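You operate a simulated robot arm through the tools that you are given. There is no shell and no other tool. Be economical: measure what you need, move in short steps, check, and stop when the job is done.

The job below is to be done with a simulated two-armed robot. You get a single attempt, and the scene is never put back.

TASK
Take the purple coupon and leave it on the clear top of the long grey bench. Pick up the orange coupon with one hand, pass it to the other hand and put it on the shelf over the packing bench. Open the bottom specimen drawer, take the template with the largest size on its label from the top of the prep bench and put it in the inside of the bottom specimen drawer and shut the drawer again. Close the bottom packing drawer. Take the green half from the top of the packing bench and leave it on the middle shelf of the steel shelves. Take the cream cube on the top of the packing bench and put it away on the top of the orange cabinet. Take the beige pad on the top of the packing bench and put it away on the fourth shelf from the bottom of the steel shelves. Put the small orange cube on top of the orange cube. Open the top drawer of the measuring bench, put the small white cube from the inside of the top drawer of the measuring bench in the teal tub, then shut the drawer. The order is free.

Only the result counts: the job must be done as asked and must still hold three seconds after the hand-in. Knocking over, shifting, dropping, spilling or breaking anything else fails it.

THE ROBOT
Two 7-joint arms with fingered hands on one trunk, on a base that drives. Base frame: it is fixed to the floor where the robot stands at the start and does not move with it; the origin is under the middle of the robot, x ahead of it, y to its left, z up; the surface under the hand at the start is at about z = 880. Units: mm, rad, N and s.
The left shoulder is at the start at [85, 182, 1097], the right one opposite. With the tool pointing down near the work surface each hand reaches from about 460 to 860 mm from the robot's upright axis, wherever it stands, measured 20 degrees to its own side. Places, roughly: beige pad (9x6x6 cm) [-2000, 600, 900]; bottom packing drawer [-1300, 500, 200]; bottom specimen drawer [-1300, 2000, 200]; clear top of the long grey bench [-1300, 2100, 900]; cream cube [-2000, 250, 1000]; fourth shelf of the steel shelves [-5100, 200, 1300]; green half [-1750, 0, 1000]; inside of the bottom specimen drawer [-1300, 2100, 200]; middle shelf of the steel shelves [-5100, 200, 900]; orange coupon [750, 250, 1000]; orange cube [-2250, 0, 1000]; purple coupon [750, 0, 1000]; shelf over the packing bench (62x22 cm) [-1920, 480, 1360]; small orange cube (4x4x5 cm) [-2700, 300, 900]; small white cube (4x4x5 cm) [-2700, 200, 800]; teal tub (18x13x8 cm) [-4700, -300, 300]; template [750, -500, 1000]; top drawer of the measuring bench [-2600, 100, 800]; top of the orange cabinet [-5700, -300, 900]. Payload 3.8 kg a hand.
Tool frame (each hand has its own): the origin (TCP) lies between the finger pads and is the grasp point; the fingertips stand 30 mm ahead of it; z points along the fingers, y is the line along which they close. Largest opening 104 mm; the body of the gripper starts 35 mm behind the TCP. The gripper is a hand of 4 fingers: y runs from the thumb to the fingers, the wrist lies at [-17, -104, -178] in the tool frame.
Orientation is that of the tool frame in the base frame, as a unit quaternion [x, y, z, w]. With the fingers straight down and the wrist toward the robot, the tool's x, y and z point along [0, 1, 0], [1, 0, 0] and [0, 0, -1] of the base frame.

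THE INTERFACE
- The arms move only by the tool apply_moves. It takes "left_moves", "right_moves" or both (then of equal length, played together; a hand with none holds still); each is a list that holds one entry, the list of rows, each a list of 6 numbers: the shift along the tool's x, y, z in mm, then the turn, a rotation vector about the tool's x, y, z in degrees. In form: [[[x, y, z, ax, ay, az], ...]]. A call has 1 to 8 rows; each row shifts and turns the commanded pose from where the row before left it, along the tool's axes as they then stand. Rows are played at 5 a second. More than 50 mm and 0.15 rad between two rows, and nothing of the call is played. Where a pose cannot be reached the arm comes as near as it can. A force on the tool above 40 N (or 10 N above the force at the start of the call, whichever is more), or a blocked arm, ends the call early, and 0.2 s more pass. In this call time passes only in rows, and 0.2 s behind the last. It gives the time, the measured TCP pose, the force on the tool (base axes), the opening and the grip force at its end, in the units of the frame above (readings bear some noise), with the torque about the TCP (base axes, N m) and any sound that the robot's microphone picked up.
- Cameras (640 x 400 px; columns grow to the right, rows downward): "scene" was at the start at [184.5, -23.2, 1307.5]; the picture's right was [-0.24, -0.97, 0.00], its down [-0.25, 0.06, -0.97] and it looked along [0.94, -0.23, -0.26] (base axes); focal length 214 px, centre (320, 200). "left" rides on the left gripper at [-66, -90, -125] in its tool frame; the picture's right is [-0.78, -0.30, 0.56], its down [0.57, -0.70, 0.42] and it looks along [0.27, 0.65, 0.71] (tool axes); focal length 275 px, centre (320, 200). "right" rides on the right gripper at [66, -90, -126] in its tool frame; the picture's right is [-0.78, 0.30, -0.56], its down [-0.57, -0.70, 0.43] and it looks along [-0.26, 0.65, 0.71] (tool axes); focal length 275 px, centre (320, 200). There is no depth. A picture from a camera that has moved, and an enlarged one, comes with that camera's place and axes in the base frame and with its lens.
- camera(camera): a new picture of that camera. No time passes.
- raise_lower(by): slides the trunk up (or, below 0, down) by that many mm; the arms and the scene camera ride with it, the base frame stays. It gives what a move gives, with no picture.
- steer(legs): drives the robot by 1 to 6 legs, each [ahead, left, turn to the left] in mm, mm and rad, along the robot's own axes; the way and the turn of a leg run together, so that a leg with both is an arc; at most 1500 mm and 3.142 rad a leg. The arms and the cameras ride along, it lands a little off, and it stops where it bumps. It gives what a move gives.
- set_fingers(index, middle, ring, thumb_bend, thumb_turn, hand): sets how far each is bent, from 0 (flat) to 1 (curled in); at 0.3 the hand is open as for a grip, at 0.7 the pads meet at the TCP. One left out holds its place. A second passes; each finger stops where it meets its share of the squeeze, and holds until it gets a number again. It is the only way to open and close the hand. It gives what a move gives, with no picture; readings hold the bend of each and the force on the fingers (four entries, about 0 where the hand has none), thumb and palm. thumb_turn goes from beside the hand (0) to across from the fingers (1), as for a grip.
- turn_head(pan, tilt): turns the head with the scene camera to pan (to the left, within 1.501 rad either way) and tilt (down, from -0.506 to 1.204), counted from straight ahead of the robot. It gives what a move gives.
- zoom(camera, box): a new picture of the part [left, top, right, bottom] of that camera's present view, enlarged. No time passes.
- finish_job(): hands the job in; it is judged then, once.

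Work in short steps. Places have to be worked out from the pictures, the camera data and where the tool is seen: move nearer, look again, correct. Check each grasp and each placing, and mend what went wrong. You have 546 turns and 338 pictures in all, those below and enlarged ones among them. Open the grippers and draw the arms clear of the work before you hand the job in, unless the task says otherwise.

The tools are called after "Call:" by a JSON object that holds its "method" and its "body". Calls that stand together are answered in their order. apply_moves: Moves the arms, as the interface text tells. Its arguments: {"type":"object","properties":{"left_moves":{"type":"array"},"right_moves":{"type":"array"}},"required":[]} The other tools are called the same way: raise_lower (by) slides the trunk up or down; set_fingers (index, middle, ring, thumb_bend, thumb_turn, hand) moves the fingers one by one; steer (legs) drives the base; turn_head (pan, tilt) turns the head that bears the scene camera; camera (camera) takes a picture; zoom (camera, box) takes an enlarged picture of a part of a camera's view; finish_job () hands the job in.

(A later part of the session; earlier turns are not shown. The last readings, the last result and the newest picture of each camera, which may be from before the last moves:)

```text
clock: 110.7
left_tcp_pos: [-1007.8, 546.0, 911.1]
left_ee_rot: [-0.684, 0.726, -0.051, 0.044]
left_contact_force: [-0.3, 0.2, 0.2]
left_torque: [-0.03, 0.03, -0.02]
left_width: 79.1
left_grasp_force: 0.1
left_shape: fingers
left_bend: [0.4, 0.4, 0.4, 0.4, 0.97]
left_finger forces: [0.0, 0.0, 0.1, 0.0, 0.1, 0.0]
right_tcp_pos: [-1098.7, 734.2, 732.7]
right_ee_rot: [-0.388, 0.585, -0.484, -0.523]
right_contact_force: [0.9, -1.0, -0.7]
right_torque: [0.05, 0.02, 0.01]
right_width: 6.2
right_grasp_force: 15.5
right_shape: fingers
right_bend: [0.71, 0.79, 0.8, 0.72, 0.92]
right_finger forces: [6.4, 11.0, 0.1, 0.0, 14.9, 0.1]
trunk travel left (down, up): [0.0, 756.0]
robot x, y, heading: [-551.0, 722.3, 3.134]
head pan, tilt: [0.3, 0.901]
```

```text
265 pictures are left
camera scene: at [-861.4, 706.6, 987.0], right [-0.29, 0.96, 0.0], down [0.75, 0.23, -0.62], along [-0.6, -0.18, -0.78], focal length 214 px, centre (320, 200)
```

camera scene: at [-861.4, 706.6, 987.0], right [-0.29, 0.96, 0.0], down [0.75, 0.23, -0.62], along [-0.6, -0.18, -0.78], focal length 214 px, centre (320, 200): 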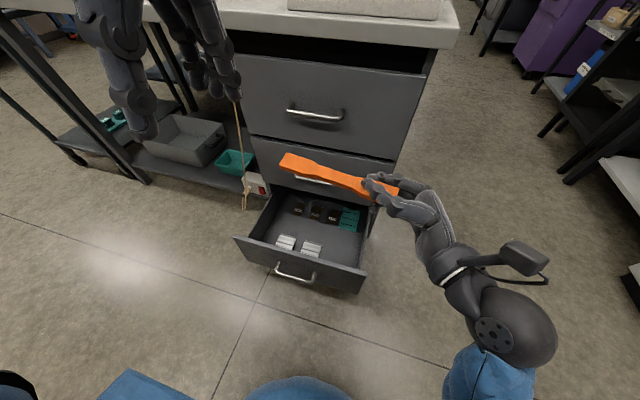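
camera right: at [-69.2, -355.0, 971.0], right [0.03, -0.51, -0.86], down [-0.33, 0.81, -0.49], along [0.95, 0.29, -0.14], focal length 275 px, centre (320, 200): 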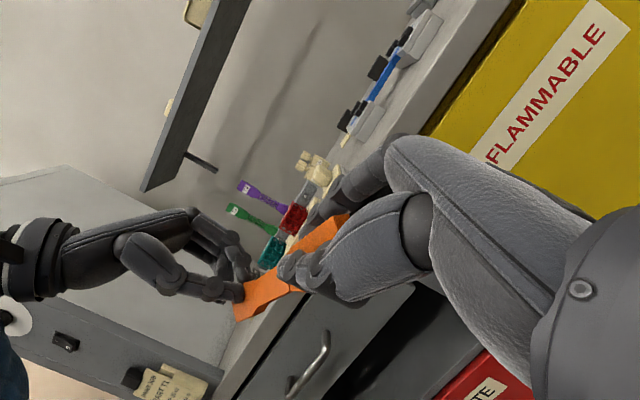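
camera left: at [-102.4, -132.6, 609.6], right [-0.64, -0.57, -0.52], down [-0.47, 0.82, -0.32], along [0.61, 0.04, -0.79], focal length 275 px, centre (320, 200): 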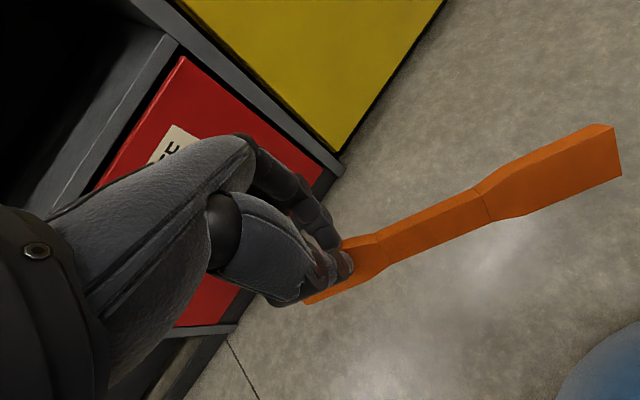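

Drawer front is at about x = -1145, y ≈ 545, z 75–300. I move the right hand away to the right, make a fist with the left and lower it in front of the drawer.

Call:
{"method": "apply_moves", "body": {"right_moves": [[[15, -10, -40, 0, 0, 0], [15, -10, -40, 0, 0, 0], [15, -10, -40, 0, 0, 0]]]}}

Call:
{"method": "set_fingers", "body": {"hand": "left", "index": 1.0, "middle": 1.0, "ring": 1.0, "thumb_bend": 0.9}}

Call:
{"method": "apply_moves", "body": {"left_moves": [[[0, 0, 48, 0, 0, 0], [0, 0, 48, 0, 0, 0], [0, 0, 48, 0, 0, 0], [0, 0, 48, 0, 0, 0], [0, 0, 48, 0, 0, 0], [0, 0, 48, 0, 0, 0], [0, 0, 48, 0, 0, 0], [0, 0, 48, 0, 0, 0]]]}}

Call:
{"method": "camera", "body": {"camera": "scene"}}

```text
clock: 111.5
left_tcp_pos: [-1007.4, 545.5, 911.3]
left_ee_rot: [-0.685, 0.725, -0.05, 0.044]
left_contact_force: [-0.1, 0.2, 0.3]
left_torque: [-0.01, -0.01, 0.01]
left_width: 79.2
left_grasp_force: 0.0
left_shape: fingers
left_bend: [0.4, 0.4, 0.4, 0.4, 0.97]
left_finger forces: [0.0, 0.0, 0.0, 0.1, 0.0, 0.0]
right_tcp_pos: [-1118.4, 838.2, 747.3]
right_ee_rot: [-0.376, 0.579, -0.496, -0.527]
right_contact_force: [-0.1, 0.1, -0.5]
right_torque: [0.05, 0.03, 0.01]
right_width: 5.8
right_grasp_force: 16.5
right_shape: fingers
right_bend: [0.71, 0.79, 0.8, 0.72, 0.92]
right_finger forces: [6.3, 11.1, 0.1, 0.0, 14.8, 0.0]
right hand out of reach, approached as far as the arm can: row 1, 2, 3
trunk travel left (down, up): [0.0, 756.0]
robot x, y, heading: [-551.4, 728.5, 3.138]
head pan, tilt: [0.3, 0.901]
```

```text
clock: 112.5
left_tcp_pos: [-1007.3, 545.7, 912.3]
left_ee_rot: [-0.685, 0.725, -0.052, 0.043]
left_contact_force: [-0.3, 0.2, -1.0]
left_torque: [-0.01, 0.0, 0.0]
left_width: 0.0
left_grasp_force: 0.0
left_shape: fingers
left_bend: [0.83, 1.0, 1.0, 0.83, 0.97]
left_finger forces: [0.0, 0.0, 0.0, 0.0, 0.1, 0.1]
right_tcp_pos: [-1119.7, 838.9, 748.3]
right_ee_rot: [-0.376, 0.58, -0.495, -0.527]
right_contact_force: [0.0, -0.9, -0.4]
right_torque: [0.08, 0.04, 0.01]
right_width: 6.0
right_grasp_force: 16.2
right_shape: fingers
right_bend: [0.71, 0.79, 0.8, 0.72, 0.92]
right_finger forces: [6.2, 11.2, 0.0, 0.1, 14.9, 0.1]
trunk travel left (down, up): [0.0, 756.0]
robot x, y, heading: [-547.5, 725.1, 3.134]
head pan, tilt: [0.3, 0.901]
```

```text
clock: 114.3
left_tcp_pos: [-1058.8, 571.4, 577.9]
left_ee_rot: [-0.686, 0.725, -0.051, 0.044]
left_contact_force: [0.2, 0.2, -0.2]
left_torque: [-0.02, 0.02, -0.02]
left_width: 0.0
left_grasp_force: 0.1
left_shape: fingers
left_bend: [0.85, 1.0, 1.0, 0.85, 0.97]
left_finger forces: [0.0, 0.1, 0.0, 0.0, 0.1, 0.0]
left hand out of reach, approached as far as the arm can: row 2, 3, 4, 5, 6, 7
right_tcp_pos: [-1119.9, 839.1, 746.7]
right_ee_rot: [-0.376, 0.58, -0.494, -0.527]
right_contact_force: [-0.3, 0.2, 0.1]
right_torque: [0.03, -0.01, -0.01]
right_width: 6.1
right_grasp_force: 15.8
right_shape: fingers
right_bend: [0.71, 0.79, 0.8, 0.72, 0.92]
right_finger forces: [6.3, 11.2, 0.0, 0.1, 14.9, 0.0]
trunk travel left (down, up): [0.0, 756.0]
robot x, y, heading: [-549.6, 727.9, 3.127]
head pan, tilt: [0.3, 0.901]
```

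```text
264 pictures are left
camera scene: at [-861.4, 706.7, 986.9], right [-0.29, 0.96, 0.0], down [0.75, 0.23, -0.62], along [-0.59, -0.18, -0.78], focal length 214 px, centre (320, 200)
```

scene: 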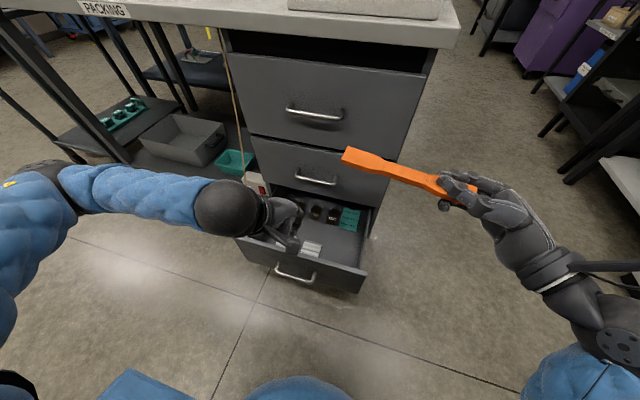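

The hand was pushed outward by the near limit; I back off 120 mm, then lower further.

Call:
{"method": "steer", "body": {"legs": [[-120, 0, 0]]}}

Call:
{"method": "apply_moves", "body": {"left_moves": [[[0, 0, 48, 0, 0, 0], [0, 0, 48, 0, 0, 0], [0, 0, 48, 0, 0, 0], [0, 0, 48, 0, 0, 0], [0, 0, 48, 0, 0, 0], [0, 0, 48, 0, 0, 0], [0, 0, 48, 0, 0, 0], [0, 0, 20, 0, 0, 0]]]}}

Call:
{"method": "camera", "body": {"camera": "scene"}}

Call:
{"method": "camera", "body": {"camera": "left"}}

```text
clock: 115.5
left_tcp_pos: [-937.3, 569.8, 577.5]
left_ee_rot: [-0.685, 0.725, -0.051, 0.043]
left_contact_force: [-0.7, 0.4, 0.2]
left_torque: [-0.02, 0.02, 0.03]
left_width: 0.0
left_grasp_force: 0.1
left_shape: fingers
left_bend: [0.85, 1.0, 1.0, 0.85, 0.97]
left_finger forces: [0.0, 0.0, 0.1, 0.0, 0.0, 0.1]
right_tcp_pos: [-996.8, 837.8, 746.2]
right_ee_rot: [-0.376, 0.58, -0.495, -0.527]
right_contact_force: [0.2, -0.3, -1.6]
right_torque: [-0.01, 0.0, -0.01]
right_width: 6.2
right_grasp_force: 16.2
right_shape: fingers
right_bend: [0.71, 0.79, 0.8, 0.72, 0.92]
right_finger forces: [6.2, 11.2, 0.0, 0.0, 14.9, 0.1]
trunk travel left (down, up): [0.0, 756.0]
robot x, y, heading: [-429.1, 729.2, 3.129]
head pan, tilt: [0.3, 0.901]
```

```text
clock: 117.3
left_tcp_pos: [-891.6, 564.1, 223.7]
left_ee_rot: [-0.685, 0.725, -0.051, 0.044]
left_contact_force: [0.4, -1.3, 1.3]
left_torque: [0.02, 0.03, 0.01]
left_width: 0.0
left_grasp_force: 0.1
left_shape: fingers
left_bend: [0.85, 1.0, 1.0, 0.85, 0.97]
left_finger forces: [0.0, 0.0, 0.1, 0.0, 0.1, 0.0]
right_tcp_pos: [-996.8, 838.0, 746.9]
right_ee_rot: [-0.376, 0.58, -0.495, -0.527]
right_contact_force: [-0.2, -0.4, -0.2]
right_torque: [0.03, 0.0, 0.02]
right_width: 6.2
right_grasp_force: 15.9
right_shape: fingers
right_bend: [0.71, 0.79, 0.8, 0.72, 0.92]
right_finger forces: [6.2, 11.1, 0.0, 0.1, 14.9, 0.0]
trunk travel left (down, up): [0.0, 756.0]
robot x, y, heading: [-429.3, 727.3, 3.132]
head pan, tilt: [0.3, 0.901]
```

```text
263 pictures are left
camera scene: at [-739.7, 706.0, 986.9], right [-0.29, 0.96, 0.0], down [0.75, 0.23, -0.62], along [-0.59, -0.18, -0.78], focal length 214 px, centre (320, 200)
```

scene: 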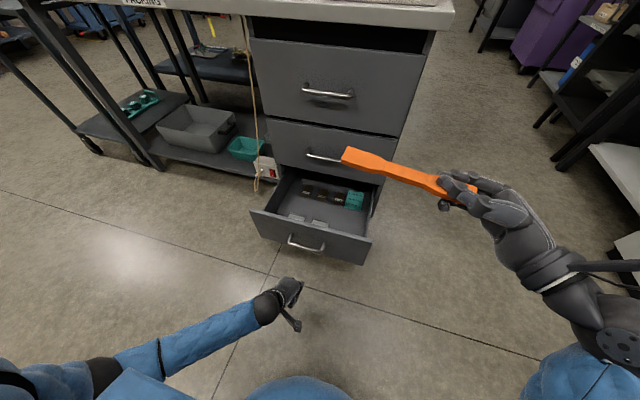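

```text
262 pictures are left
camera left: at [-815.1, 625.4, 358.9], right [0.41, 0.75, -0.52], down [0.72, -0.62, -0.32], along [-0.56, -0.24, -0.79], focal length 275 px, centre (320, 200)
```

left: 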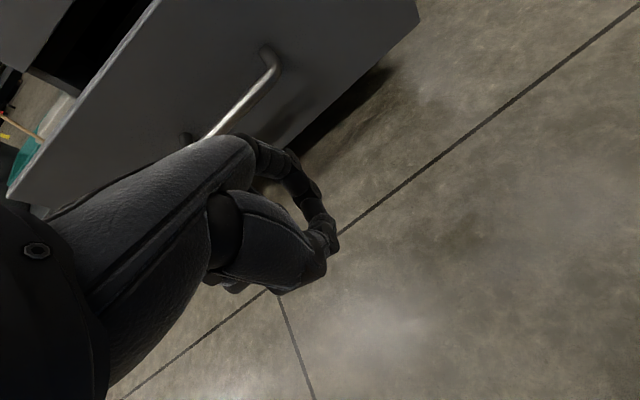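

Now drive forward 150 mm and then push the drawer with the arm.

Call:
{"method": "steer", "body": {"legs": [[150, 0, 0]]}}

Call:
{"method": "apply_moves", "body": {"left_moves": [[[0, 30, 0, 0, 0, 0], [0, 30, 0, 0, 0, 0], [0, 30, 0, 0, 0, 0], [0, 30, 0, 0, 0, 0], [0, 30, 0, 0, 0, 0]]]}}

Call:
{"method": "camera", "body": {"camera": "scene"}}

```text
clock: 118.7
left_tcp_pos: [-1037.1, 564.5, 223.1]
left_ee_rot: [-0.686, 0.725, -0.052, 0.044]
left_contact_force: [-0.6, -0.8, 0.0]
left_torque: [-0.02, 0.02, -0.02]
left_width: 0.0
left_grasp_force: 0.0
left_shape: fingers
left_bend: [0.85, 1.0, 1.0, 0.85, 0.97]
left_finger forces: [0.0, 0.0, 0.1, 0.1, 0.0, 0.0]
right_tcp_pos: [-1144.3, 837.6, 746.2]
right_ee_rot: [-0.376, 0.58, -0.495, -0.527]
right_contact_force: [0.3, 0.0, -0.7]
right_torque: [0.06, 0.0, 0.0]
right_width: 5.8
right_grasp_force: 16.3
right_shape: fingers
right_bend: [0.71, 0.79, 0.8, 0.72, 0.92]
right_finger forces: [6.3, 11.3, 0.1, 0.0, 15.0, 0.0]
trunk travel left (down, up): [0.0, 756.0]
robot x, y, heading: [-579.5, 728.1, 3.133]
head pan, tilt: [0.3, 0.901]
```

```text
clock: 119.9
left_tcp_pos: [-1187.4, 573.4, 204.1]
left_ee_rot: [-0.686, 0.724, -0.051, 0.045]
left_contact_force: [-0.4, -0.1, -0.3]
left_torque: [0.01, 0.0, -0.04]
left_width: 0.1
left_grasp_force: 0.0
left_shape: fingers
left_bend: [0.85, 1.0, 1.0, 0.85, 0.97]
left_finger forces: [0.0, 0.0, 0.0, 0.0, 0.0, 0.0]
right_tcp_pos: [-1144.1, 838.1, 747.1]
right_ee_rot: [-0.375, 0.581, -0.494, -0.527]
right_contact_force: [-0.2, -0.1, 0.4]
right_torque: [0.02, 0.0, 0.02]
right_width: 6.0
right_grasp_force: 16.1
right_shape: fingers
right_bend: [0.71, 0.79, 0.8, 0.72, 0.92]
right_finger forces: [6.2, 11.2, 0.0, 0.1, 14.9, 0.1]
trunk travel left (down, up): [0.0, 756.0]
robot x, y, heading: [-573.0, 728.5, 3.136]
head pan, tilt: [0.3, 0.901]
```

```text
261 pictures are left
camera scene: at [-886.2, 706.8, 986.8], right [-0.29, 0.96, 0.0], down [0.75, 0.23, -0.62], along [-0.59, -0.18, -0.78], focal length 214 px, centre (320, 200)
```

scene: 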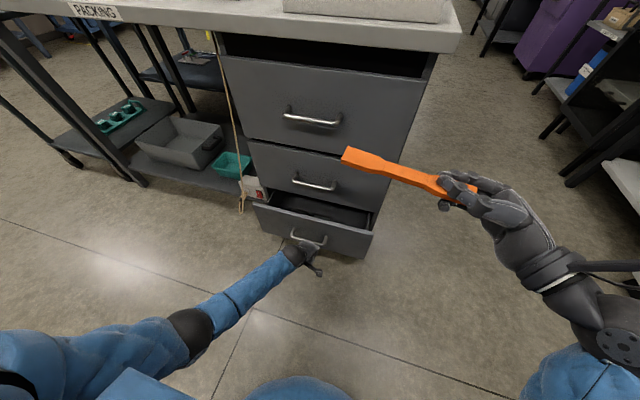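

It's sliding in. I drive 80 mm forward (pushing along) and then finish with the arm.

Call:
{"method": "steer", "body": {"legs": [[80, 0, 0]]}}

Call:
{"method": "apply_moves", "body": {"left_moves": [[[0, 20, 0, 0, 0, 0], [0, 20, 0, 0, 0, 0], [0, 20, 0, 0, 0, 0]]]}}

Call:
{"method": "camera", "body": {"camera": "scene"}}

```text
clock: 121.0
left_tcp_pos: [-1267.8, 575.2, 204.0]
left_ee_rot: [-0.685, 0.725, -0.051, 0.045]
left_contact_force: [-0.6, 0.3, 0.5]
left_torque: [-0.02, 0.03, 0.03]
left_width: 0.4
left_grasp_force: 0.0
left_shape: fingers
left_bend: [0.85, 1.0, 1.0, 0.84, 0.97]
left_finger forces: [0.0, 0.0, 0.1, 0.0, 0.1, 0.0]
right_tcp_pos: [-1224.3, 839.0, 746.6]
right_ee_rot: [-0.377, 0.58, -0.494, -0.527]
right_contact_force: [0.0, -0.5, -0.3]
right_torque: [0.02, -0.03, 0.01]
right_width: 5.8
right_grasp_force: 15.8
right_shape: fingers
right_bend: [0.71, 0.79, 0.8, 0.72, 0.92]
right_finger forces: [6.2, 11.2, 0.0, 0.1, 15.0, 0.1]
trunk travel left (down, up): [0.0, 756.0]
robot x, y, heading: [-656.9, 728.0, 3.13]
head pan, tilt: [0.3, 0.901]
```

```text
clock: 121.5
left_tcp_pos: [-1292.2, 575.5, 202.3]
left_ee_rot: [-0.685, 0.725, -0.051, 0.044]
left_contact_force: [21.4, -3.2, 20.3]
left_torque: [0.29, 1.17, -0.15]
left_width: 0.0
left_grasp_force: 14.6
left_shape: fingers
left_bend: [0.85, 1.0, 1.0, 0.84, 0.96]
left_finger forces: [28.7, 0.0, 0.1, 0.0, 0.0, 0.0]
right_tcp_pos: [-1223.2, 839.2, 747.5]
right_ee_rot: [-0.377, 0.58, -0.494, -0.528]
right_contact_force: [0.3, 0.6, 0.1]
right_torque: [0.03, 0.0, 0.0]
right_width: 5.9
right_grasp_force: 16.6
right_shape: fingers
right_bend: [0.71, 0.79, 0.8, 0.72, 0.92]
right_finger forces: [6.2, 11.2, 0.0, 0.0, 14.8, 0.0]
trunk travel left (down, up): [0.0, 756.0]
robot x, y, heading: [-651.6, 730.2, 3.134]
head pan, tilt: [0.3, 0.901]
stopped in row 2 (left hand): the force on the tool passed its limit at 55 N (the readings are from after the stop); the commanded pose is now the measured one
```

```text
260 pictures are left
camera scene: at [-964.4, 707.7, 987.9], right [-0.29, 0.96, 0.0], down [0.75, 0.23, -0.62], along [-0.6, -0.18, -0.78], focal length 214 px, centre (320, 200)
```

scene: 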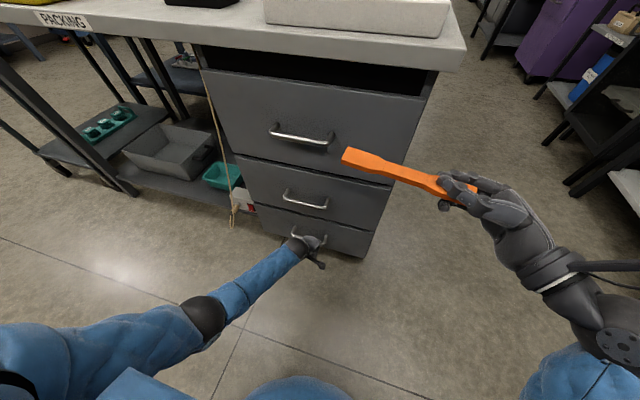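

The drawer appears shut (hard stop, 55 N). I back off and check.

Call:
{"method": "apply_moves", "body": {"left_moves": [[[0, -20, 0, 0, 0, 0], [0, -20, 0, 0, 0, 0]]]}}

Call:
{"method": "steer", "body": {"legs": [[-400, 0, 0]]}}

Call:
{"method": "camera", "body": {"camera": "scene"}}

```text
clock: 122.1
left_tcp_pos: [-1253.6, 573.3, 208.3]
left_ee_rot: [-0.685, 0.725, -0.051, 0.045]
left_contact_force: [0.4, -0.3, 0.0]
left_torque: [-0.02, 0.01, 0.02]
left_width: 0.2
left_grasp_force: 0.0
left_shape: fingers
left_bend: [0.85, 1.0, 1.0, 0.84, 0.96]
left_finger forces: [0.0, 0.0, 0.1, 0.1, 0.0, 0.1]
right_tcp_pos: [-1224.0, 839.1, 745.1]
right_ee_rot: [-0.376, 0.581, -0.494, -0.526]
right_contact_force: [-0.5, -0.6, -0.5]
right_torque: [-0.02, -0.01, 0.01]
right_width: 5.7
right_grasp_force: 15.8
right_shape: fingers
right_bend: [0.71, 0.79, 0.8, 0.72, 0.92]
right_finger forces: [6.2, 11.1, 0.1, 0.1, 15.0, 0.0]
trunk travel left (down, up): [0.0, 756.0]
robot x, y, heading: [-658.3, 728.1, 3.137]
head pan, tilt: [0.3, 0.901]
```

```text
clock: 124.6
left_tcp_pos: [-846.4, 566.1, 206.7]
left_ee_rot: [-0.689, 0.721, -0.052, 0.045]
left_contact_force: [0.3, -0.2, -0.1]
left_torque: [-0.01, 0.0, 0.01]
left_width: 0.0
left_grasp_force: 0.0
left_shape: fingers
left_bend: [0.85, 1.0, 1.0, 0.84, 0.96]
left_finger forces: [0.0, 0.0, 0.0, 0.1, 0.0, 0.0]
right_tcp_pos: [-819.2, 831.9, 746.4]
right_ee_rot: [-0.379, 0.579, -0.496, -0.524]
right_contact_force: [0.6, -0.2, -0.3]
right_torque: [0.01, 0.03, 0.04]
right_width: 6.1
right_grasp_force: 16.0
right_shape: fingers
right_bend: [0.71, 0.79, 0.8, 0.72, 0.92]
right_finger forces: [6.2, 11.3, 0.0, 0.0, 14.9, 0.0]
trunk travel left (down, up): [0.0, 756.0]
robot x, y, heading: [-250.7, 727.0, -3.137]
head pan, tilt: [0.3, 0.901]
```

```text
259 pictures are left
camera scene: at [-561.0, 703.4, 986.9], right [-0.3, 0.95, 0.0], down [0.75, 0.23, -0.62], along [-0.59, -0.18, -0.78], focal length 214 px, centre (320, 200)
```

scene: 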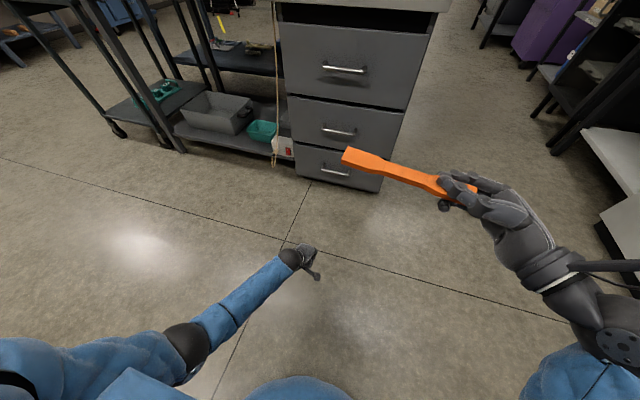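

The bottom drawer is shut. Now the orange coupon: raise the trunk by 500 mm and roll the right tool so the coupon lies flat (thumb below).

Call:
{"method": "raise_lower", "body": {"by": 500}}

Call:
{"method": "apply_moves", "body": {"right_moves": [[[0, 0, 10, 0, 0, -8.3], [0, 0, 10, 0, 0, -8.3], [0, 0, 10, 0, 0, -8.3], [0, 0, 10, 0, 0, -8.3], [0, 0, 10, 0, 0, -8.3], [0, 0, 0, 0, 0, -8.3], [0, 0, 0, 0, 0, -8.3], [0, 0, 0, 0, 0, -8.3]]]}}

Call:
{"method": "turn_head", "body": {"pan": -0.2, "tilt": 0.5}}

Call:
{"method": "camera", "body": {"camera": "scene"}}

```text
refused: 500 is not a number from -400 to 400
```

```text
clock: 126.4
left_tcp_pos: [-845.8, 565.3, 208.0]
left_ee_rot: [-0.689, 0.722, -0.052, 0.045]
left_contact_force: [0.5, -0.5, -0.2]
left_torque: [0.01, -0.02, -0.03]
left_width: 0.3
left_grasp_force: 0.1
left_shape: fingers
left_bend: [0.85, 1.0, 1.0, 0.84, 0.96]
left_finger forces: [0.1, 0.0, 0.0, 0.1, 0.0, 0.0]
right_tcp_pos: [-831.3, 785.5, 748.3]
right_ee_rot: [0.634, -0.276, 0.128, 0.711]
right_contact_force: [0.2, -0.4, -0.5]
right_torque: [0.0, 0.02, 0.03]
right_width: 4.7
right_grasp_force: 15.9
right_shape: fingers
right_bend: [0.71, 0.79, 0.8, 0.73, 0.92]
right_finger forces: [5.8, 11.0, 0.0, 0.0, 14.9, 0.0]
trunk travel left (down, up): [0.0, 756.0]
robot x, y, heading: [-246.5, 729.9, -3.138]
head pan, tilt: [0.3, 0.901]
```

```text
clock: 127.3
left_tcp_pos: [-845.7, 565.6, 207.3]
left_ee_rot: [-0.689, 0.722, -0.052, 0.044]
left_contact_force: [0.6, 0.8, -0.8]
left_torque: [0.06, -0.06, -0.01]
left_width: 0.0
left_grasp_force: 0.1
left_shape: fingers
left_bend: [0.85, 1.0, 1.0, 0.84, 0.96]
left_finger forces: [0.1, 0.1, 0.0, 0.0, 0.1, 0.1]
right_tcp_pos: [-832.0, 784.1, 748.7]
right_ee_rot: [0.633, -0.278, 0.128, 0.711]
right_contact_force: [-0.1, -0.3, -0.3]
right_torque: [0.02, 0.01, 0.05]
right_width: 4.8
right_grasp_force: 16.2
right_shape: fingers
right_bend: [0.71, 0.79, 0.8, 0.73, 0.92]
right_finger forces: [5.9, 11.0, 0.1, 0.0, 14.9, 0.0]
trunk travel left (down, up): [0.0, 756.0]
robot x, y, heading: [-250.2, 725.3, -3.134]
head pan, tilt: [-0.201, 0.499]
```

```text
258 pictures are left
camera scene: at [-578.1, 743.8, 1020.7], right [0.2, 0.98, 0.0], down [0.47, -0.09, -0.88], along [-0.86, 0.17, -0.48], focal length 214 px, centre (320, 200)
```

scene: 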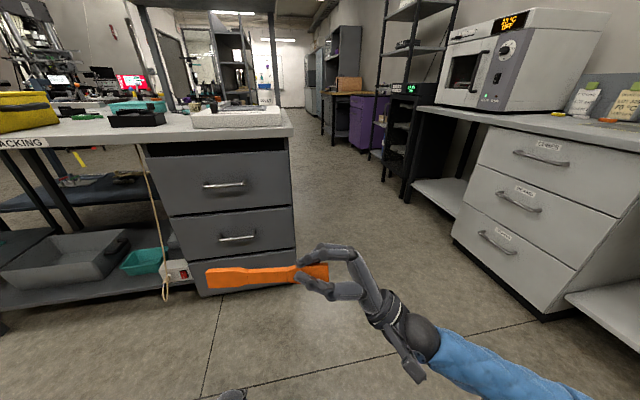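

I raise the trunk in two steps and finish the roll and then yaw the tool 45° forward.

Call:
{"method": "raise_lower", "body": {"by": 400}}

Call:
{"method": "raise_lower", "body": {"by": 130}}

Call:
{"method": "apply_moves", "body": {"right_moves": [[[0, 0, 0, 0, 0, -8], [0, 0, 0, 0, 0, -8], [0, 0, 0, 0, 0, -8], [0, 0, 0, 0, -8, 0], [0, 0, 0, 0, -8, 0], [0, 0, 0, 0, -8, 0], [0, 0, 0, 0, -8, 0]]]}}

Call:
{"method": "camera", "body": {"camera": "scene"}}

```text
clock: 131.1
left_tcp_pos: [-875.8, 565.0, 679.2]
left_ee_rot: [-0.69, 0.724, -0.007, -0.001]
left_contact_force: [-0.6, -0.7, -0.7]
left_torque: [0.03, -0.02, -0.02]
left_width: 0.2
left_grasp_force: 0.1
left_shape: fingers
left_bend: [0.85, 1.0, 1.0, 0.84, 0.96]
left_finger forces: [0.0, 0.0, 0.1, 0.1, 0.0, 0.1]
right_tcp_pos: [-832.6, 784.0, 1147.4]
right_ee_rot: [0.634, -0.277, 0.128, 0.711]
right_contact_force: [0.5, 0.2, -0.4]
right_torque: [0.03, 0.05, -0.02]
right_width: 4.8
right_grasp_force: 15.6
right_shape: fingers
right_bend: [0.71, 0.79, 0.8, 0.73, 0.92]
right_finger forces: [5.8, 11.0, 0.0, 0.0, 15.2, 0.0]
trunk travel left (down, up): [-400.0, 356.0]
robot x, y, heading: [-249.6, 726.9, -3.14]
head pan, tilt: [-0.201, 0.499]
```

```text
clock: 132.7
left_tcp_pos: [-883.7, 565.2, 836.3]
left_ee_rot: [-0.69, 0.723, 0.008, -0.017]
left_contact_force: [-0.4, 0.9, -0.1]
left_torque: [-0.01, -0.03, -0.03]
left_width: 0.0
left_grasp_force: 0.0
left_shape: fingers
left_bend: [0.85, 1.0, 1.0, 0.84, 0.96]
left_finger forces: [0.0, 0.0, 0.0, 0.0, 0.1, 0.1]
right_tcp_pos: [-831.5, 783.8, 1277.2]
right_ee_rot: [0.634, -0.276, 0.129, 0.711]
right_contact_force: [0.6, -0.1, 0.2]
right_torque: [0.03, -0.01, -0.01]
right_width: 4.8
right_grasp_force: 16.1
right_shape: fingers
right_bend: [0.71, 0.79, 0.8, 0.73, 0.92]
right_finger forces: [5.9, 11.1, 0.1, 0.1, 15.1, 0.1]
trunk travel left (down, up): [-530.0, 226.0]
robot x, y, heading: [-248.4, 729.7, -3.147]
head pan, tilt: [-0.201, 0.499]
```

```text
clock: 134.3
left_tcp_pos: [-883.6, 565.4, 836.4]
left_ee_rot: [-0.69, 0.724, 0.009, -0.018]
left_contact_force: [0.3, -0.2, -0.7]
left_torque: [0.0, -0.02, -0.01]
left_width: 0.0
left_grasp_force: 0.0
left_shape: fingers
left_bend: [0.85, 1.0, 1.0, 0.84, 0.96]
left_finger forces: [0.1, 0.0, 0.0, 0.0, 0.1, 0.0]
right_tcp_pos: [-829.7, 784.4, 1279.0]
right_ee_rot: [0.645, -0.332, -0.208, 0.656]
right_contact_force: [0.1, 0.4, -0.1]
right_torque: [0.02, -0.05, -0.04]
right_width: 3.4
right_grasp_force: 15.9
right_shape: fingers
right_bend: [0.71, 0.79, 0.8, 0.73, 0.92]
right_finger forces: [5.8, 10.7, 0.0, 0.0, 14.8, 0.0]
trunk travel left (down, up): [-530.0, 226.0]
robot x, y, heading: [-249.6, 727.9, -3.142]
head pan, tilt: [-0.201, 0.499]
```

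```text
257 pictures are left
camera scene: at [-356.9, 743.5, 1568.3], right [0.2, 0.98, 0.0], down [0.47, -0.09, -0.88], along [-0.86, 0.17, -0.48], focal length 214 px, centre (320, 200)
```

scene: 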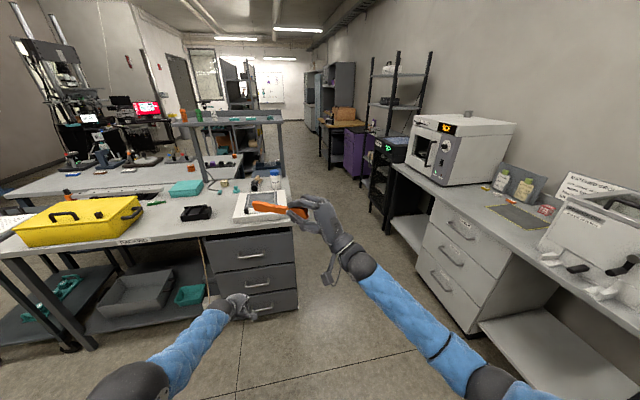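

I zoom in on the coupon in the hand to see its lie.

Call:
{"method": "zoom", "body": {"camera": "scene", "box": [220, 170, 400, 290]}}

Call:
{"method": "camera", "body": {"camera": "right"}}

```text
3.33 times, centred on (310, 230) of scene
camera zoom: at [-356.9, 743.5, 1568.3], right [0.2, 0.98, 0.0], down [0.47, -0.09, -0.88], along [-0.86, 0.17, -0.48], focal length 715 px, centre (353, 100)
```

zoom: 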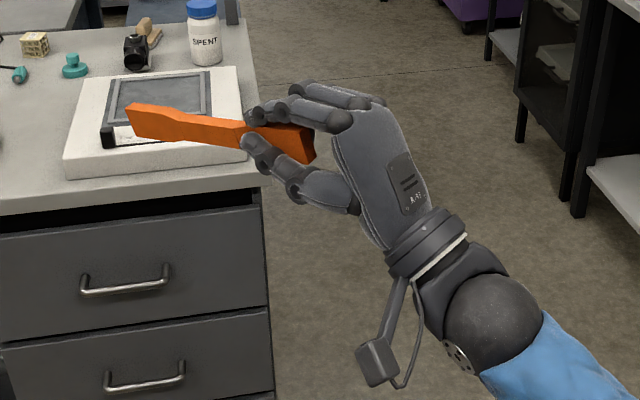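

```text
255 pictures are left
camera right: at [-682.2, 818.8, 1208.0], right [-0.19, 0.96, 0.19], down [-0.59, 0.05, -0.81], along [-0.79, -0.27, 0.56], focal length 275 px, centre (320, 200)
```

right: 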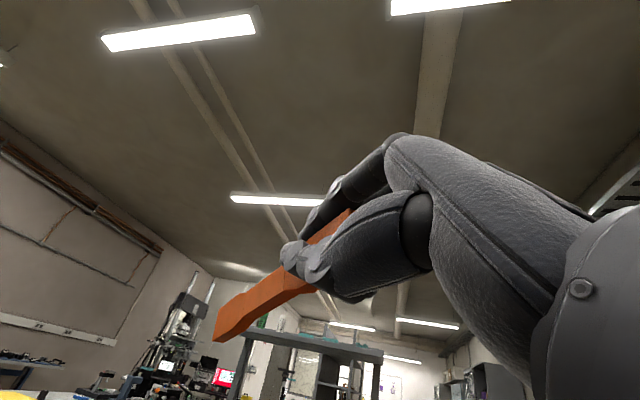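

Call:
{"method": "zoom", "body": {"camera": "right", "box": [190, 180, 390, 360]}}

Call:
{"method": "zoom", "body": {"camera": "scene", "box": [245, 185, 325, 235]}}

```text
2.22 times, centred on (290, 270) of right
camera zoom: at [-682.2, 818.8, 1208.0], right [-0.19, 0.96, 0.19], down [-0.59, 0.05, -0.81], along [-0.79, -0.27, 0.56], focal length 612 px, centre (387, 44)
```

zoom: 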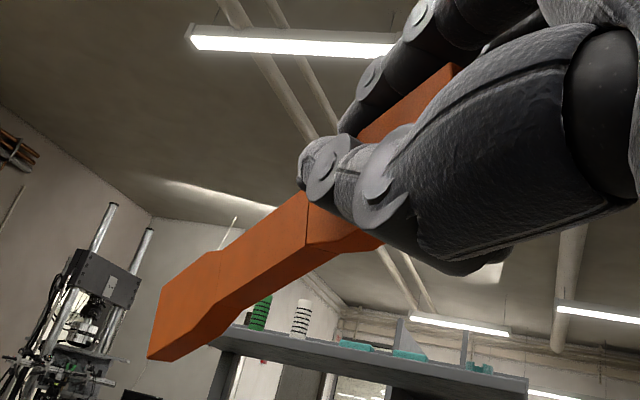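

```text
8.00 times, centred on (285, 210) of scene
camera zoom: at [-356.9, 743.5, 1568.3], right [0.2, 0.98, 0.0], down [0.47, -0.09, -0.88], along [-0.86, 0.17, -0.48], focal length 1716 px, centre (600, 120)
```

zoom: 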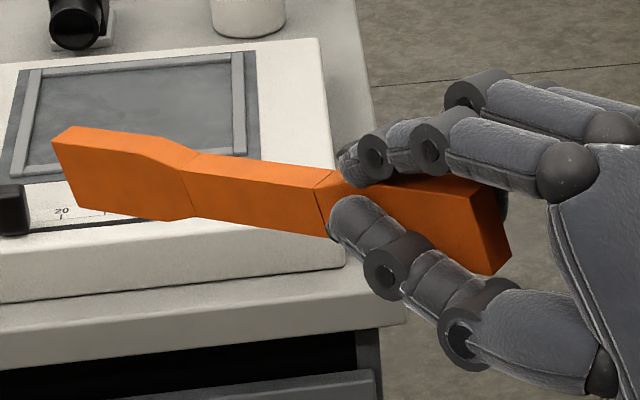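

The coupon's broad face is about vertical in the hand, tip slightly drooping; it can be set down on its edge and will lie over. Now I look at the shelf.

Call:
{"method": "zoom", "body": {"camera": "scene", "box": [160, 90, 300, 190]}}

```text
4.00 times, centred on (230, 140) of scene
camera zoom: at [-356.9, 743.5, 1568.3], right [0.2, 0.98, 0.0], down [0.47, -0.09, -0.88], along [-0.86, 0.17, -0.48], focal length 858 px, centre (680, 440)
```

zoom: 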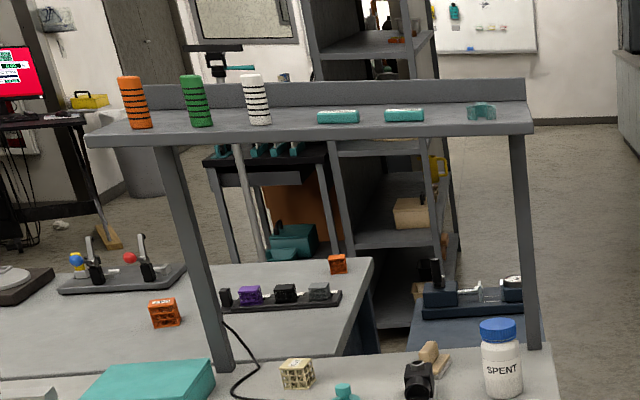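

The shelf's front strip is free, and it's best reached from its right-hand end. I drive into the aisle beyond the bench's right end and turn to face along the shelf.

Call:
{"method": "steer", "body": {"legs": [[750, -822, 0], [0, 0, 1.5708]]}}

Call:
{"method": "turn_head", "body": {"pan": -0.3, "tilt": 0.4}}

Call:
{"method": "camera", "body": {"camera": "scene"}}

```text
clock: 143.8
left_tcp_pos: [-841.9, 910.0, 837.1]
left_ee_rot: [0.999, -0.028, 0.007, 0.018]
left_contact_force: [0.4, 0.1, 0.2]
left_torque: [-0.03, 0.04, -0.02]
left_width: 0.0
left_grasp_force: 0.0
left_shape: fingers
left_bend: [0.85, 1.0, 1.0, 0.84, 0.96]
left_finger forces: [0.1, 0.1, 0.0, 0.0, 0.0, 0.0]
right_tcp_pos: [-1061.5, 964.5, 1277.6]
right_ee_rot: [0.692, 0.218, 0.314, 0.612]
right_contact_force: [0.4, 0.1, -0.4]
right_torque: [0.0, 0.0, -0.03]
right_width: 3.2
right_grasp_force: 14.5
right_shape: fingers
right_bend: [0.71, 0.79, 0.8, 0.73, 0.92]
right_finger forces: [5.6, 10.0, 0.0, 0.0, 13.9, 0.0]
trunk travel left (down, up): [-530.0, 226.0]
robot x, y, heading: [-997.8, 1546.5, -1.579]
head pan, tilt: [-0.201, 0.499]
```

```text
clock: 144.5
left_tcp_pos: [-841.4, 908.9, 836.6]
left_ee_rot: [0.999, -0.029, 0.006, 0.018]
left_contact_force: [-1.2, 0.6, -0.1]
left_torque: [-0.01, 0.0, -0.01]
left_width: 0.1
left_grasp_force: 0.0
left_shape: fingers
left_bend: [0.85, 1.0, 1.0, 0.84, 0.96]
left_finger forces: [0.0, 0.0, 0.1, 0.0, 0.0, 0.0]
right_tcp_pos: [-1060.5, 964.8, 1279.2]
right_ee_rot: [0.692, 0.217, 0.314, 0.612]
right_contact_force: [-1.2, 0.2, -0.5]
right_torque: [0.03, 0.03, 0.0]
right_width: 3.4
right_grasp_force: 14.5
right_shape: fingers
right_bend: [0.71, 0.79, 0.8, 0.73, 0.92]
right_finger forces: [5.6, 10.0, 0.0, 0.0, 13.8, 0.0]
trunk travel left (down, up): [-530.0, 226.0]
robot x, y, heading: [-997.7, 1544.1, -1.579]
head pan, tilt: [-0.3, 0.4]
```

```text
251 pictures are left
camera scene: at [-1025.4, 1437.4, 1577.3], right [-0.95, 0.3, 0.0], down [0.12, 0.37, -0.92], along [-0.28, -0.88, -0.39], focal length 214 px, centre (320, 200)
```

scene: 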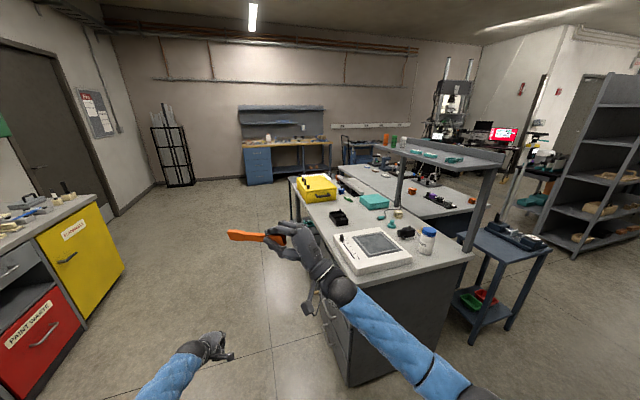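

I move right (along -x) in the aisle to line up with the shelf's end, then yaw the coupon to point straight ahead and level it.

Call:
{"method": "steer", "body": {"legs": [[0, -680, 0]]}}

Call:
{"method": "apply_moves", "body": {"right_moves": [[[0, 0, -10, 0, -8, 0], [0, 0, -10, 0, -8, 0], [0, 0, -10, 0, -8, 0], [0, 0, 0, 0, -8, 0], [0, 0, 0, 0, -8, 0], [0, 0, 0, -6, -5, 0]]]}}

Call:
{"method": "camera", "body": {"camera": "scene"}}

```text
clock: 148.2
left_tcp_pos: [-1514.1, 914.4, 836.7]
left_ee_rot: [0.999, -0.026, 0.007, 0.018]
left_contact_force: [-0.7, 0.3, -0.1]
left_torque: [0.0, -0.01, 0.0]
left_width: 0.0
left_grasp_force: 0.1
left_shape: fingers
left_bend: [0.85, 1.0, 1.0, 0.84, 0.96]
left_finger forces: [0.0, 0.1, 0.1, 0.0, 0.2, 0.0]
right_tcp_pos: [-1733.0, 968.1, 1279.2]
right_ee_rot: [0.691, 0.219, 0.316, 0.612]
right_contact_force: [-0.7, 0.4, -0.4]
right_torque: [0.04, 0.03, 0.04]
right_width: 3.2
right_grasp_force: 14.5
right_shape: fingers
right_bend: [0.71, 0.79, 0.8, 0.73, 0.92]
right_finger forces: [5.7, 10.0, 0.0, 0.0, 13.8, 0.1]
trunk travel left (down, up): [-530.0, 226.0]
robot x, y, heading: [-1670.6, 1547.0, -1.576]
head pan, tilt: [-0.3, 0.4]
```

```text
clock: 149.4
left_tcp_pos: [-1514.0, 915.4, 835.9]
left_ee_rot: [0.999, -0.026, 0.007, 0.019]
left_contact_force: [-0.3, -0.1, -0.1]
left_torque: [0.0, -0.02, 0.01]
left_width: 0.0
left_grasp_force: 0.1
left_shape: fingers
left_bend: [0.85, 1.0, 1.0, 0.84, 0.96]
left_finger forces: [0.1, 0.0, 0.0, 0.0, 0.0, 0.1]
right_tcp_pos: [-1803.2, 982.5, 1263.6]
right_ee_rot: [0.749, 0.066, -0.04, 0.658]
right_contact_force: [-0.4, 0.0, -0.7]
right_torque: [0.04, 0.01, 0.0]
right_width: 2.0
right_grasp_force: 15.5
right_shape: fingers
right_bend: [0.71, 0.79, 0.8, 0.74, 0.92]
right_finger forces: [5.8, 10.3, 0.0, 0.0, 14.4, 0.0]
trunk travel left (down, up): [-530.0, 226.0]
robot x, y, heading: [-1672.8, 1551.3, -1.577]
head pan, tilt: [-0.3, 0.4]
stopped in row 6 (right hand): the arm was blocked; the commanded pose is now the measured one
```

```text
250 pictures are left
camera scene: at [-1700.3, 1441.3, 1577.4], right [-0.95, 0.3, 0.0], down [0.12, 0.37, -0.92], along [-0.28, -0.88, -0.39], focal length 214 px, centre (320, 200)
```

scene: 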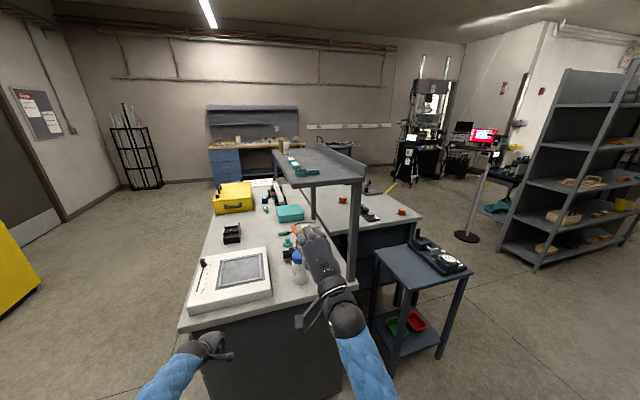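

Call:
{"method": "zoom", "body": {"camera": "scene", "box": [250, 130, 410, 250]}}

Call:
{"method": "camera", "body": {"camera": "right"}}

```text
3.33 times, centred on (330, 190) of scene
camera zoom: at [-1700.3, 1441.3, 1577.4], right [-0.95, 0.3, 0.0], down [0.12, 0.37, -0.92], along [-0.28, -0.88, -0.39], focal length 715 px, centre (287, 233)
```

zoom: 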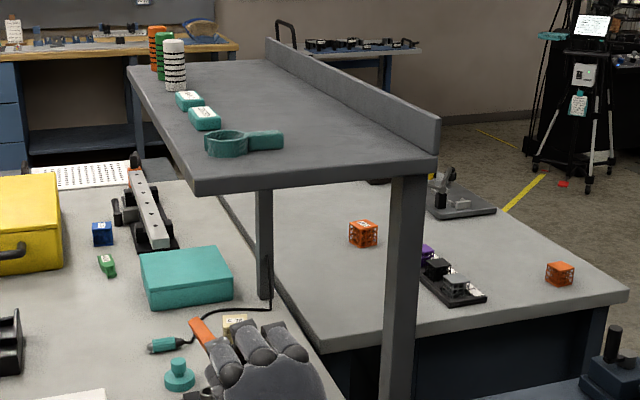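

```text
248 pictures are left
camera right: at [-1754.4, 1120.5, 1180.2], right [-0.74, 0.48, 0.48], down [-0.66, -0.36, -0.66], along [-0.14, -0.8, 0.58], focal length 275 px, centre (320, 200)
```

right: 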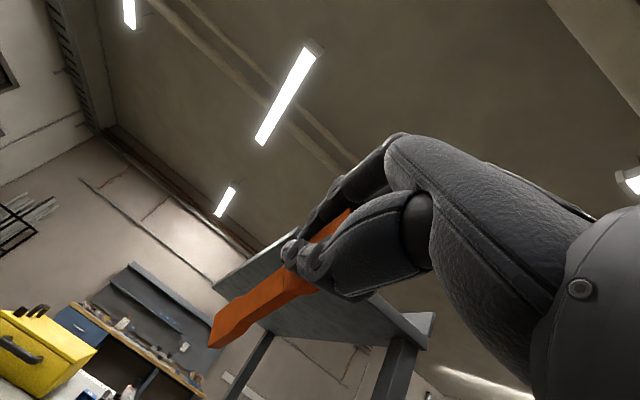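

The shelf's back strip (x ≈ -1950…-2030) is free along its length; the right end is at y ≈ 810, top z ≈ 1360. I shift the robot 150 mm right and raise the right hand above shelf height.

Call:
{"method": "steer", "body": {"legs": [[0, -150, 0]]}}

Call:
{"method": "apply_moves", "body": {"right_moves": [[[-12, 26, -4, 0, 0, 0], [-12, 26, -4, 0, 0, 0], [-12, 26, -4, 0, 0, 0], [-12, 26, -4, 0, 0, 0], [-12, 26, -4, 0, 0, 0], [-12, 26, -4, 0, 0, 0]]]}}

Call:
{"method": "camera", "body": {"camera": "scene"}}

```text
clock: 150.8
left_tcp_pos: [-1665.7, 914.6, 836.9]
left_ee_rot: [0.999, -0.026, 0.008, 0.02]
left_contact_force: [0.1, 0.7, -0.7]
left_torque: [-0.02, -0.03, 0.01]
left_width: 0.0
left_grasp_force: 0.0
left_shape: fingers
left_bend: [0.85, 1.0, 1.0, 0.84, 0.96]
left_finger forces: [0.1, 0.0, 0.0, 0.1, 0.0, 0.0]
right_tcp_pos: [-1954.6, 983.2, 1262.4]
right_ee_rot: [0.749, 0.066, -0.04, 0.658]
right_contact_force: [-0.1, -0.6, -0.8]
right_torque: [0.01, 0.01, 0.05]
right_width: 1.7
right_grasp_force: 15.4
right_shape: fingers
right_bend: [0.71, 0.79, 0.8, 0.74, 0.92]
right_finger forces: [5.8, 10.4, 0.0, 0.1, 14.4, 0.0]
trunk travel left (down, up): [-530.0, 226.0]
robot x, y, heading: [-1822.3, 1547.3, -1.577]
head pan, tilt: [-0.3, 0.4]
```

```text
clock: 152.2
left_tcp_pos: [-1664.2, 915.6, 836.6]
left_ee_rot: [0.999, -0.026, 0.007, 0.019]
left_contact_force: [0.8, -0.3, -0.3]
left_torque: [-0.01, -0.03, 0.0]
left_width: 0.0
left_grasp_force: 0.1
left_shape: fingers
left_bend: [0.85, 1.0, 1.0, 0.84, 0.96]
left_finger forces: [0.1, 0.0, 0.0, 0.1, 0.1, 0.1]
right_tcp_pos: [-1998.7, 983.2, 1428.2]
right_ee_rot: [0.75, 0.067, -0.04, 0.657]
right_contact_force: [0.9, 0.0, -1.3]
right_torque: [0.01, 0.0, 0.01]
right_width: 1.6
right_grasp_force: 15.3
right_shape: fingers
right_bend: [0.71, 0.79, 0.8, 0.74, 0.92]
right_finger forces: [5.6, 10.6, 0.0, 0.0, 14.4, 0.0]
trunk travel left (down, up): [-530.0, 226.0]
robot x, y, heading: [-1824.5, 1548.7, -1.573]
head pan, tilt: [-0.3, 0.4]
```

```text
247 pictures are left
camera scene: at [-1850.8, 1441.3, 1577.3], right [-0.95, 0.3, 0.0], down [0.12, 0.37, -0.92], along [-0.28, -0.88, -0.39], focal length 214 px, centre (320, 200)
```

scene: 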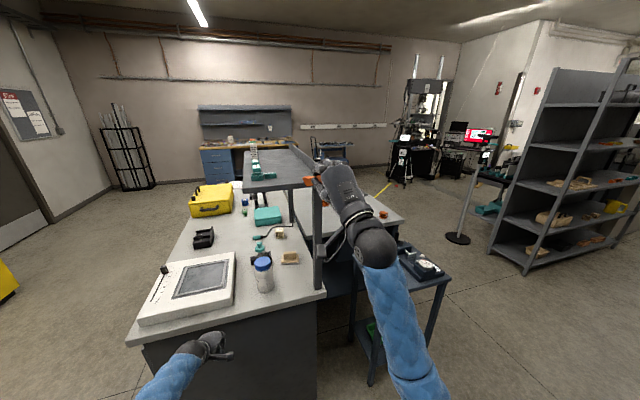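

Call:
{"method": "zoom", "body": {"camera": "scene", "box": [230, 130, 390, 250]}}

Call:
{"method": "camera", "body": {"camera": "right"}}

```text
3.33 times, centred on (310, 190) of scene
camera zoom: at [-1850.8, 1441.3, 1577.3], right [-0.95, 0.3, 0.0], down [0.12, 0.37, -0.92], along [-0.28, -0.88, -0.39], focal length 715 px, centre (353, 233)
```

zoom: 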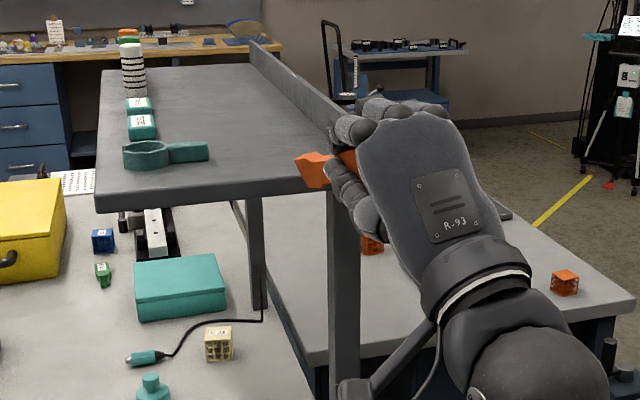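

```text
245 pictures are left
camera right: at [-1950.9, 1122.2, 1346.6], right [-0.74, 0.48, 0.48], down [-0.66, -0.36, -0.66], along [-0.15, -0.8, 0.58], focal length 275 px, centre (320, 200)
```

right: 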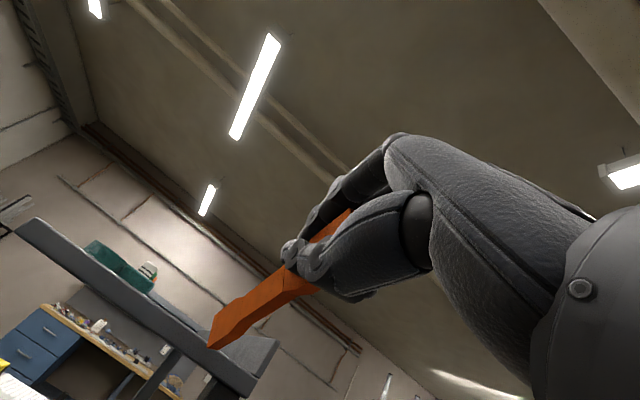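

The coupon droops about 19°; its tip is near (-2007, 820, 1371). I pitch the tool up, raise slightly and shift 30 mm toward the shelf's middle.

Call:
{"method": "apply_moves", "body": {"right_moves": [[[10, 10, 0, 0, 0, 0], [10, 10, 0, -7, 0, 0], [10, 0, 0, -7, 0, 0]]]}}

Call:
{"method": "zoom", "body": {"camera": "scene", "box": [230, 130, 390, 250]}}

```text
clock: 153.0
left_tcp_pos: [-1664.4, 913.6, 836.9]
left_ee_rot: [0.999, -0.026, 0.007, 0.019]
left_contact_force: [-0.1, -0.7, 0.1]
left_torque: [-0.01, 0.04, 0.0]
left_width: 0.1
left_grasp_force: 0.1
left_shape: fingers
left_bend: [0.85, 1.0, 1.0, 0.84, 0.96]
left_finger forces: [0.0, 0.0, 0.0, 0.0, 0.0, 0.0]
right_tcp_pos: [-1966.9, 983.7, 1441.4]
right_ee_rot: [0.663, 0.071, -0.032, 0.745]
right_contact_force: [-0.4, 0.2, -0.4]
right_torque: [0.02, 0.0, 0.03]
right_width: 1.6
right_grasp_force: 15.9
right_shape: fingers
right_bend: [0.71, 0.79, 0.8, 0.74, 0.92]
right_finger forces: [5.7, 10.9, 0.0, 0.0, 14.3, 0.1]
trunk travel left (down, up): [-530.0, 226.0]
robot x, y, heading: [-1818.9, 1549.7, -1.579]
head pan, tilt: [-0.3, 0.4]
```

```text
3.33 times, centred on (310, 190) of scene
camera zoom: at [-1850.0, 1441.3, 1577.3], right [-0.95, 0.3, 0.0], down [0.12, 0.37, -0.92], along [-0.28, -0.88, -0.39], focal length 715 px, centre (353, 233)
```

zoom: 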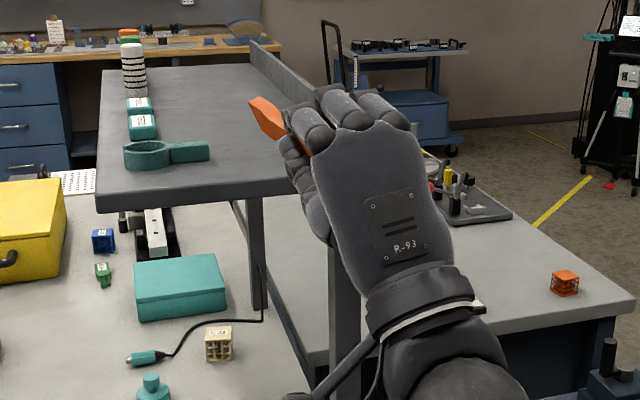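

The coupon is now level. I advance 133 mm over the shelf's end along the free strip.

Call:
{"method": "apply_moves", "body": {"right_moves": [[[-8, 0, 35, 0, 0, 0], [-8, 0, 35, 0, 0, 0], [-4, 0, 35, 0, 0, 0], [0, 0, 28, 0, 0, 0]]]}}

Call:
{"method": "zoom", "body": {"camera": "scene", "box": [230, 110, 390, 230]}}

Call:
{"method": "camera", "body": {"camera": "right"}}

```text
clock: 154.0
left_tcp_pos: [-1663.8, 913.6, 836.5]
left_ee_rot: [0.999, -0.026, 0.007, 0.018]
left_contact_force: [0.5, -0.6, -1.1]
left_torque: [0.01, 0.08, -0.02]
left_width: 0.0
left_grasp_force: 0.1
left_shape: fingers
left_bend: [0.85, 1.0, 1.0, 0.84, 0.96]
left_finger forces: [0.1, 0.0, 0.0, 0.0, 0.1, 0.1]
right_tcp_pos: [-1979.7, 848.2, 1458.6]
right_ee_rot: [0.663, 0.071, -0.032, 0.744]
right_contact_force: [-0.2, 0.7, -0.5]
right_torque: [0.01, -0.01, -0.01]
right_width: 1.6
right_grasp_force: 15.5
right_shape: fingers
right_bend: [0.71, 0.79, 0.8, 0.74, 0.92]
right_finger forces: [5.6, 10.9, 0.1, 0.0, 14.2, 0.0]
trunk travel left (down, up): [-530.0, 226.0]
robot x, y, heading: [-1825.5, 1548.9, -1.573]
head pan, tilt: [-0.3, 0.4]
```

```text
3.33 times, centred on (310, 170) of scene
camera zoom: at [-1850.1, 1440.9, 1577.3], right [-0.95, 0.3, 0.0], down [0.12, 0.37, -0.92], along [-0.28, -0.88, -0.39], focal length 715 px, centre (353, 300)
```

zoom: 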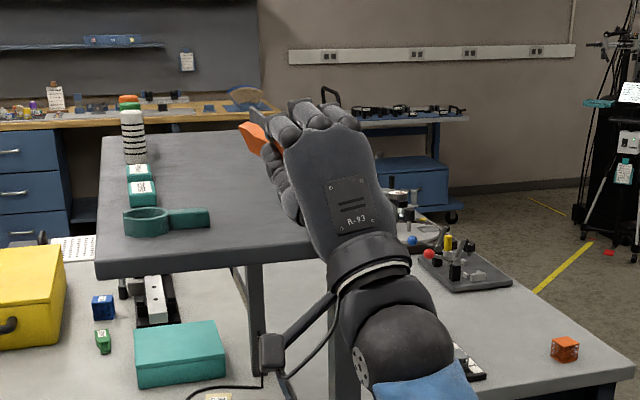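

```text
242 pictures are left
camera right: at [-1935.5, 964.9, 1346.0], right [-0.76, 0.55, 0.34], down [-0.64, -0.53, -0.56], along [-0.13, -0.64, 0.75], focal length 275 px, centre (320, 200)
```

right: 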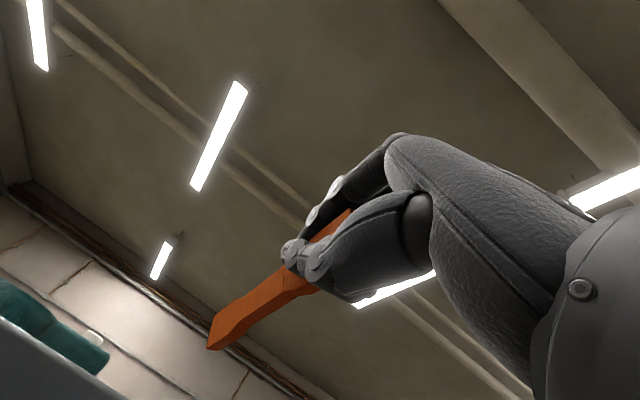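

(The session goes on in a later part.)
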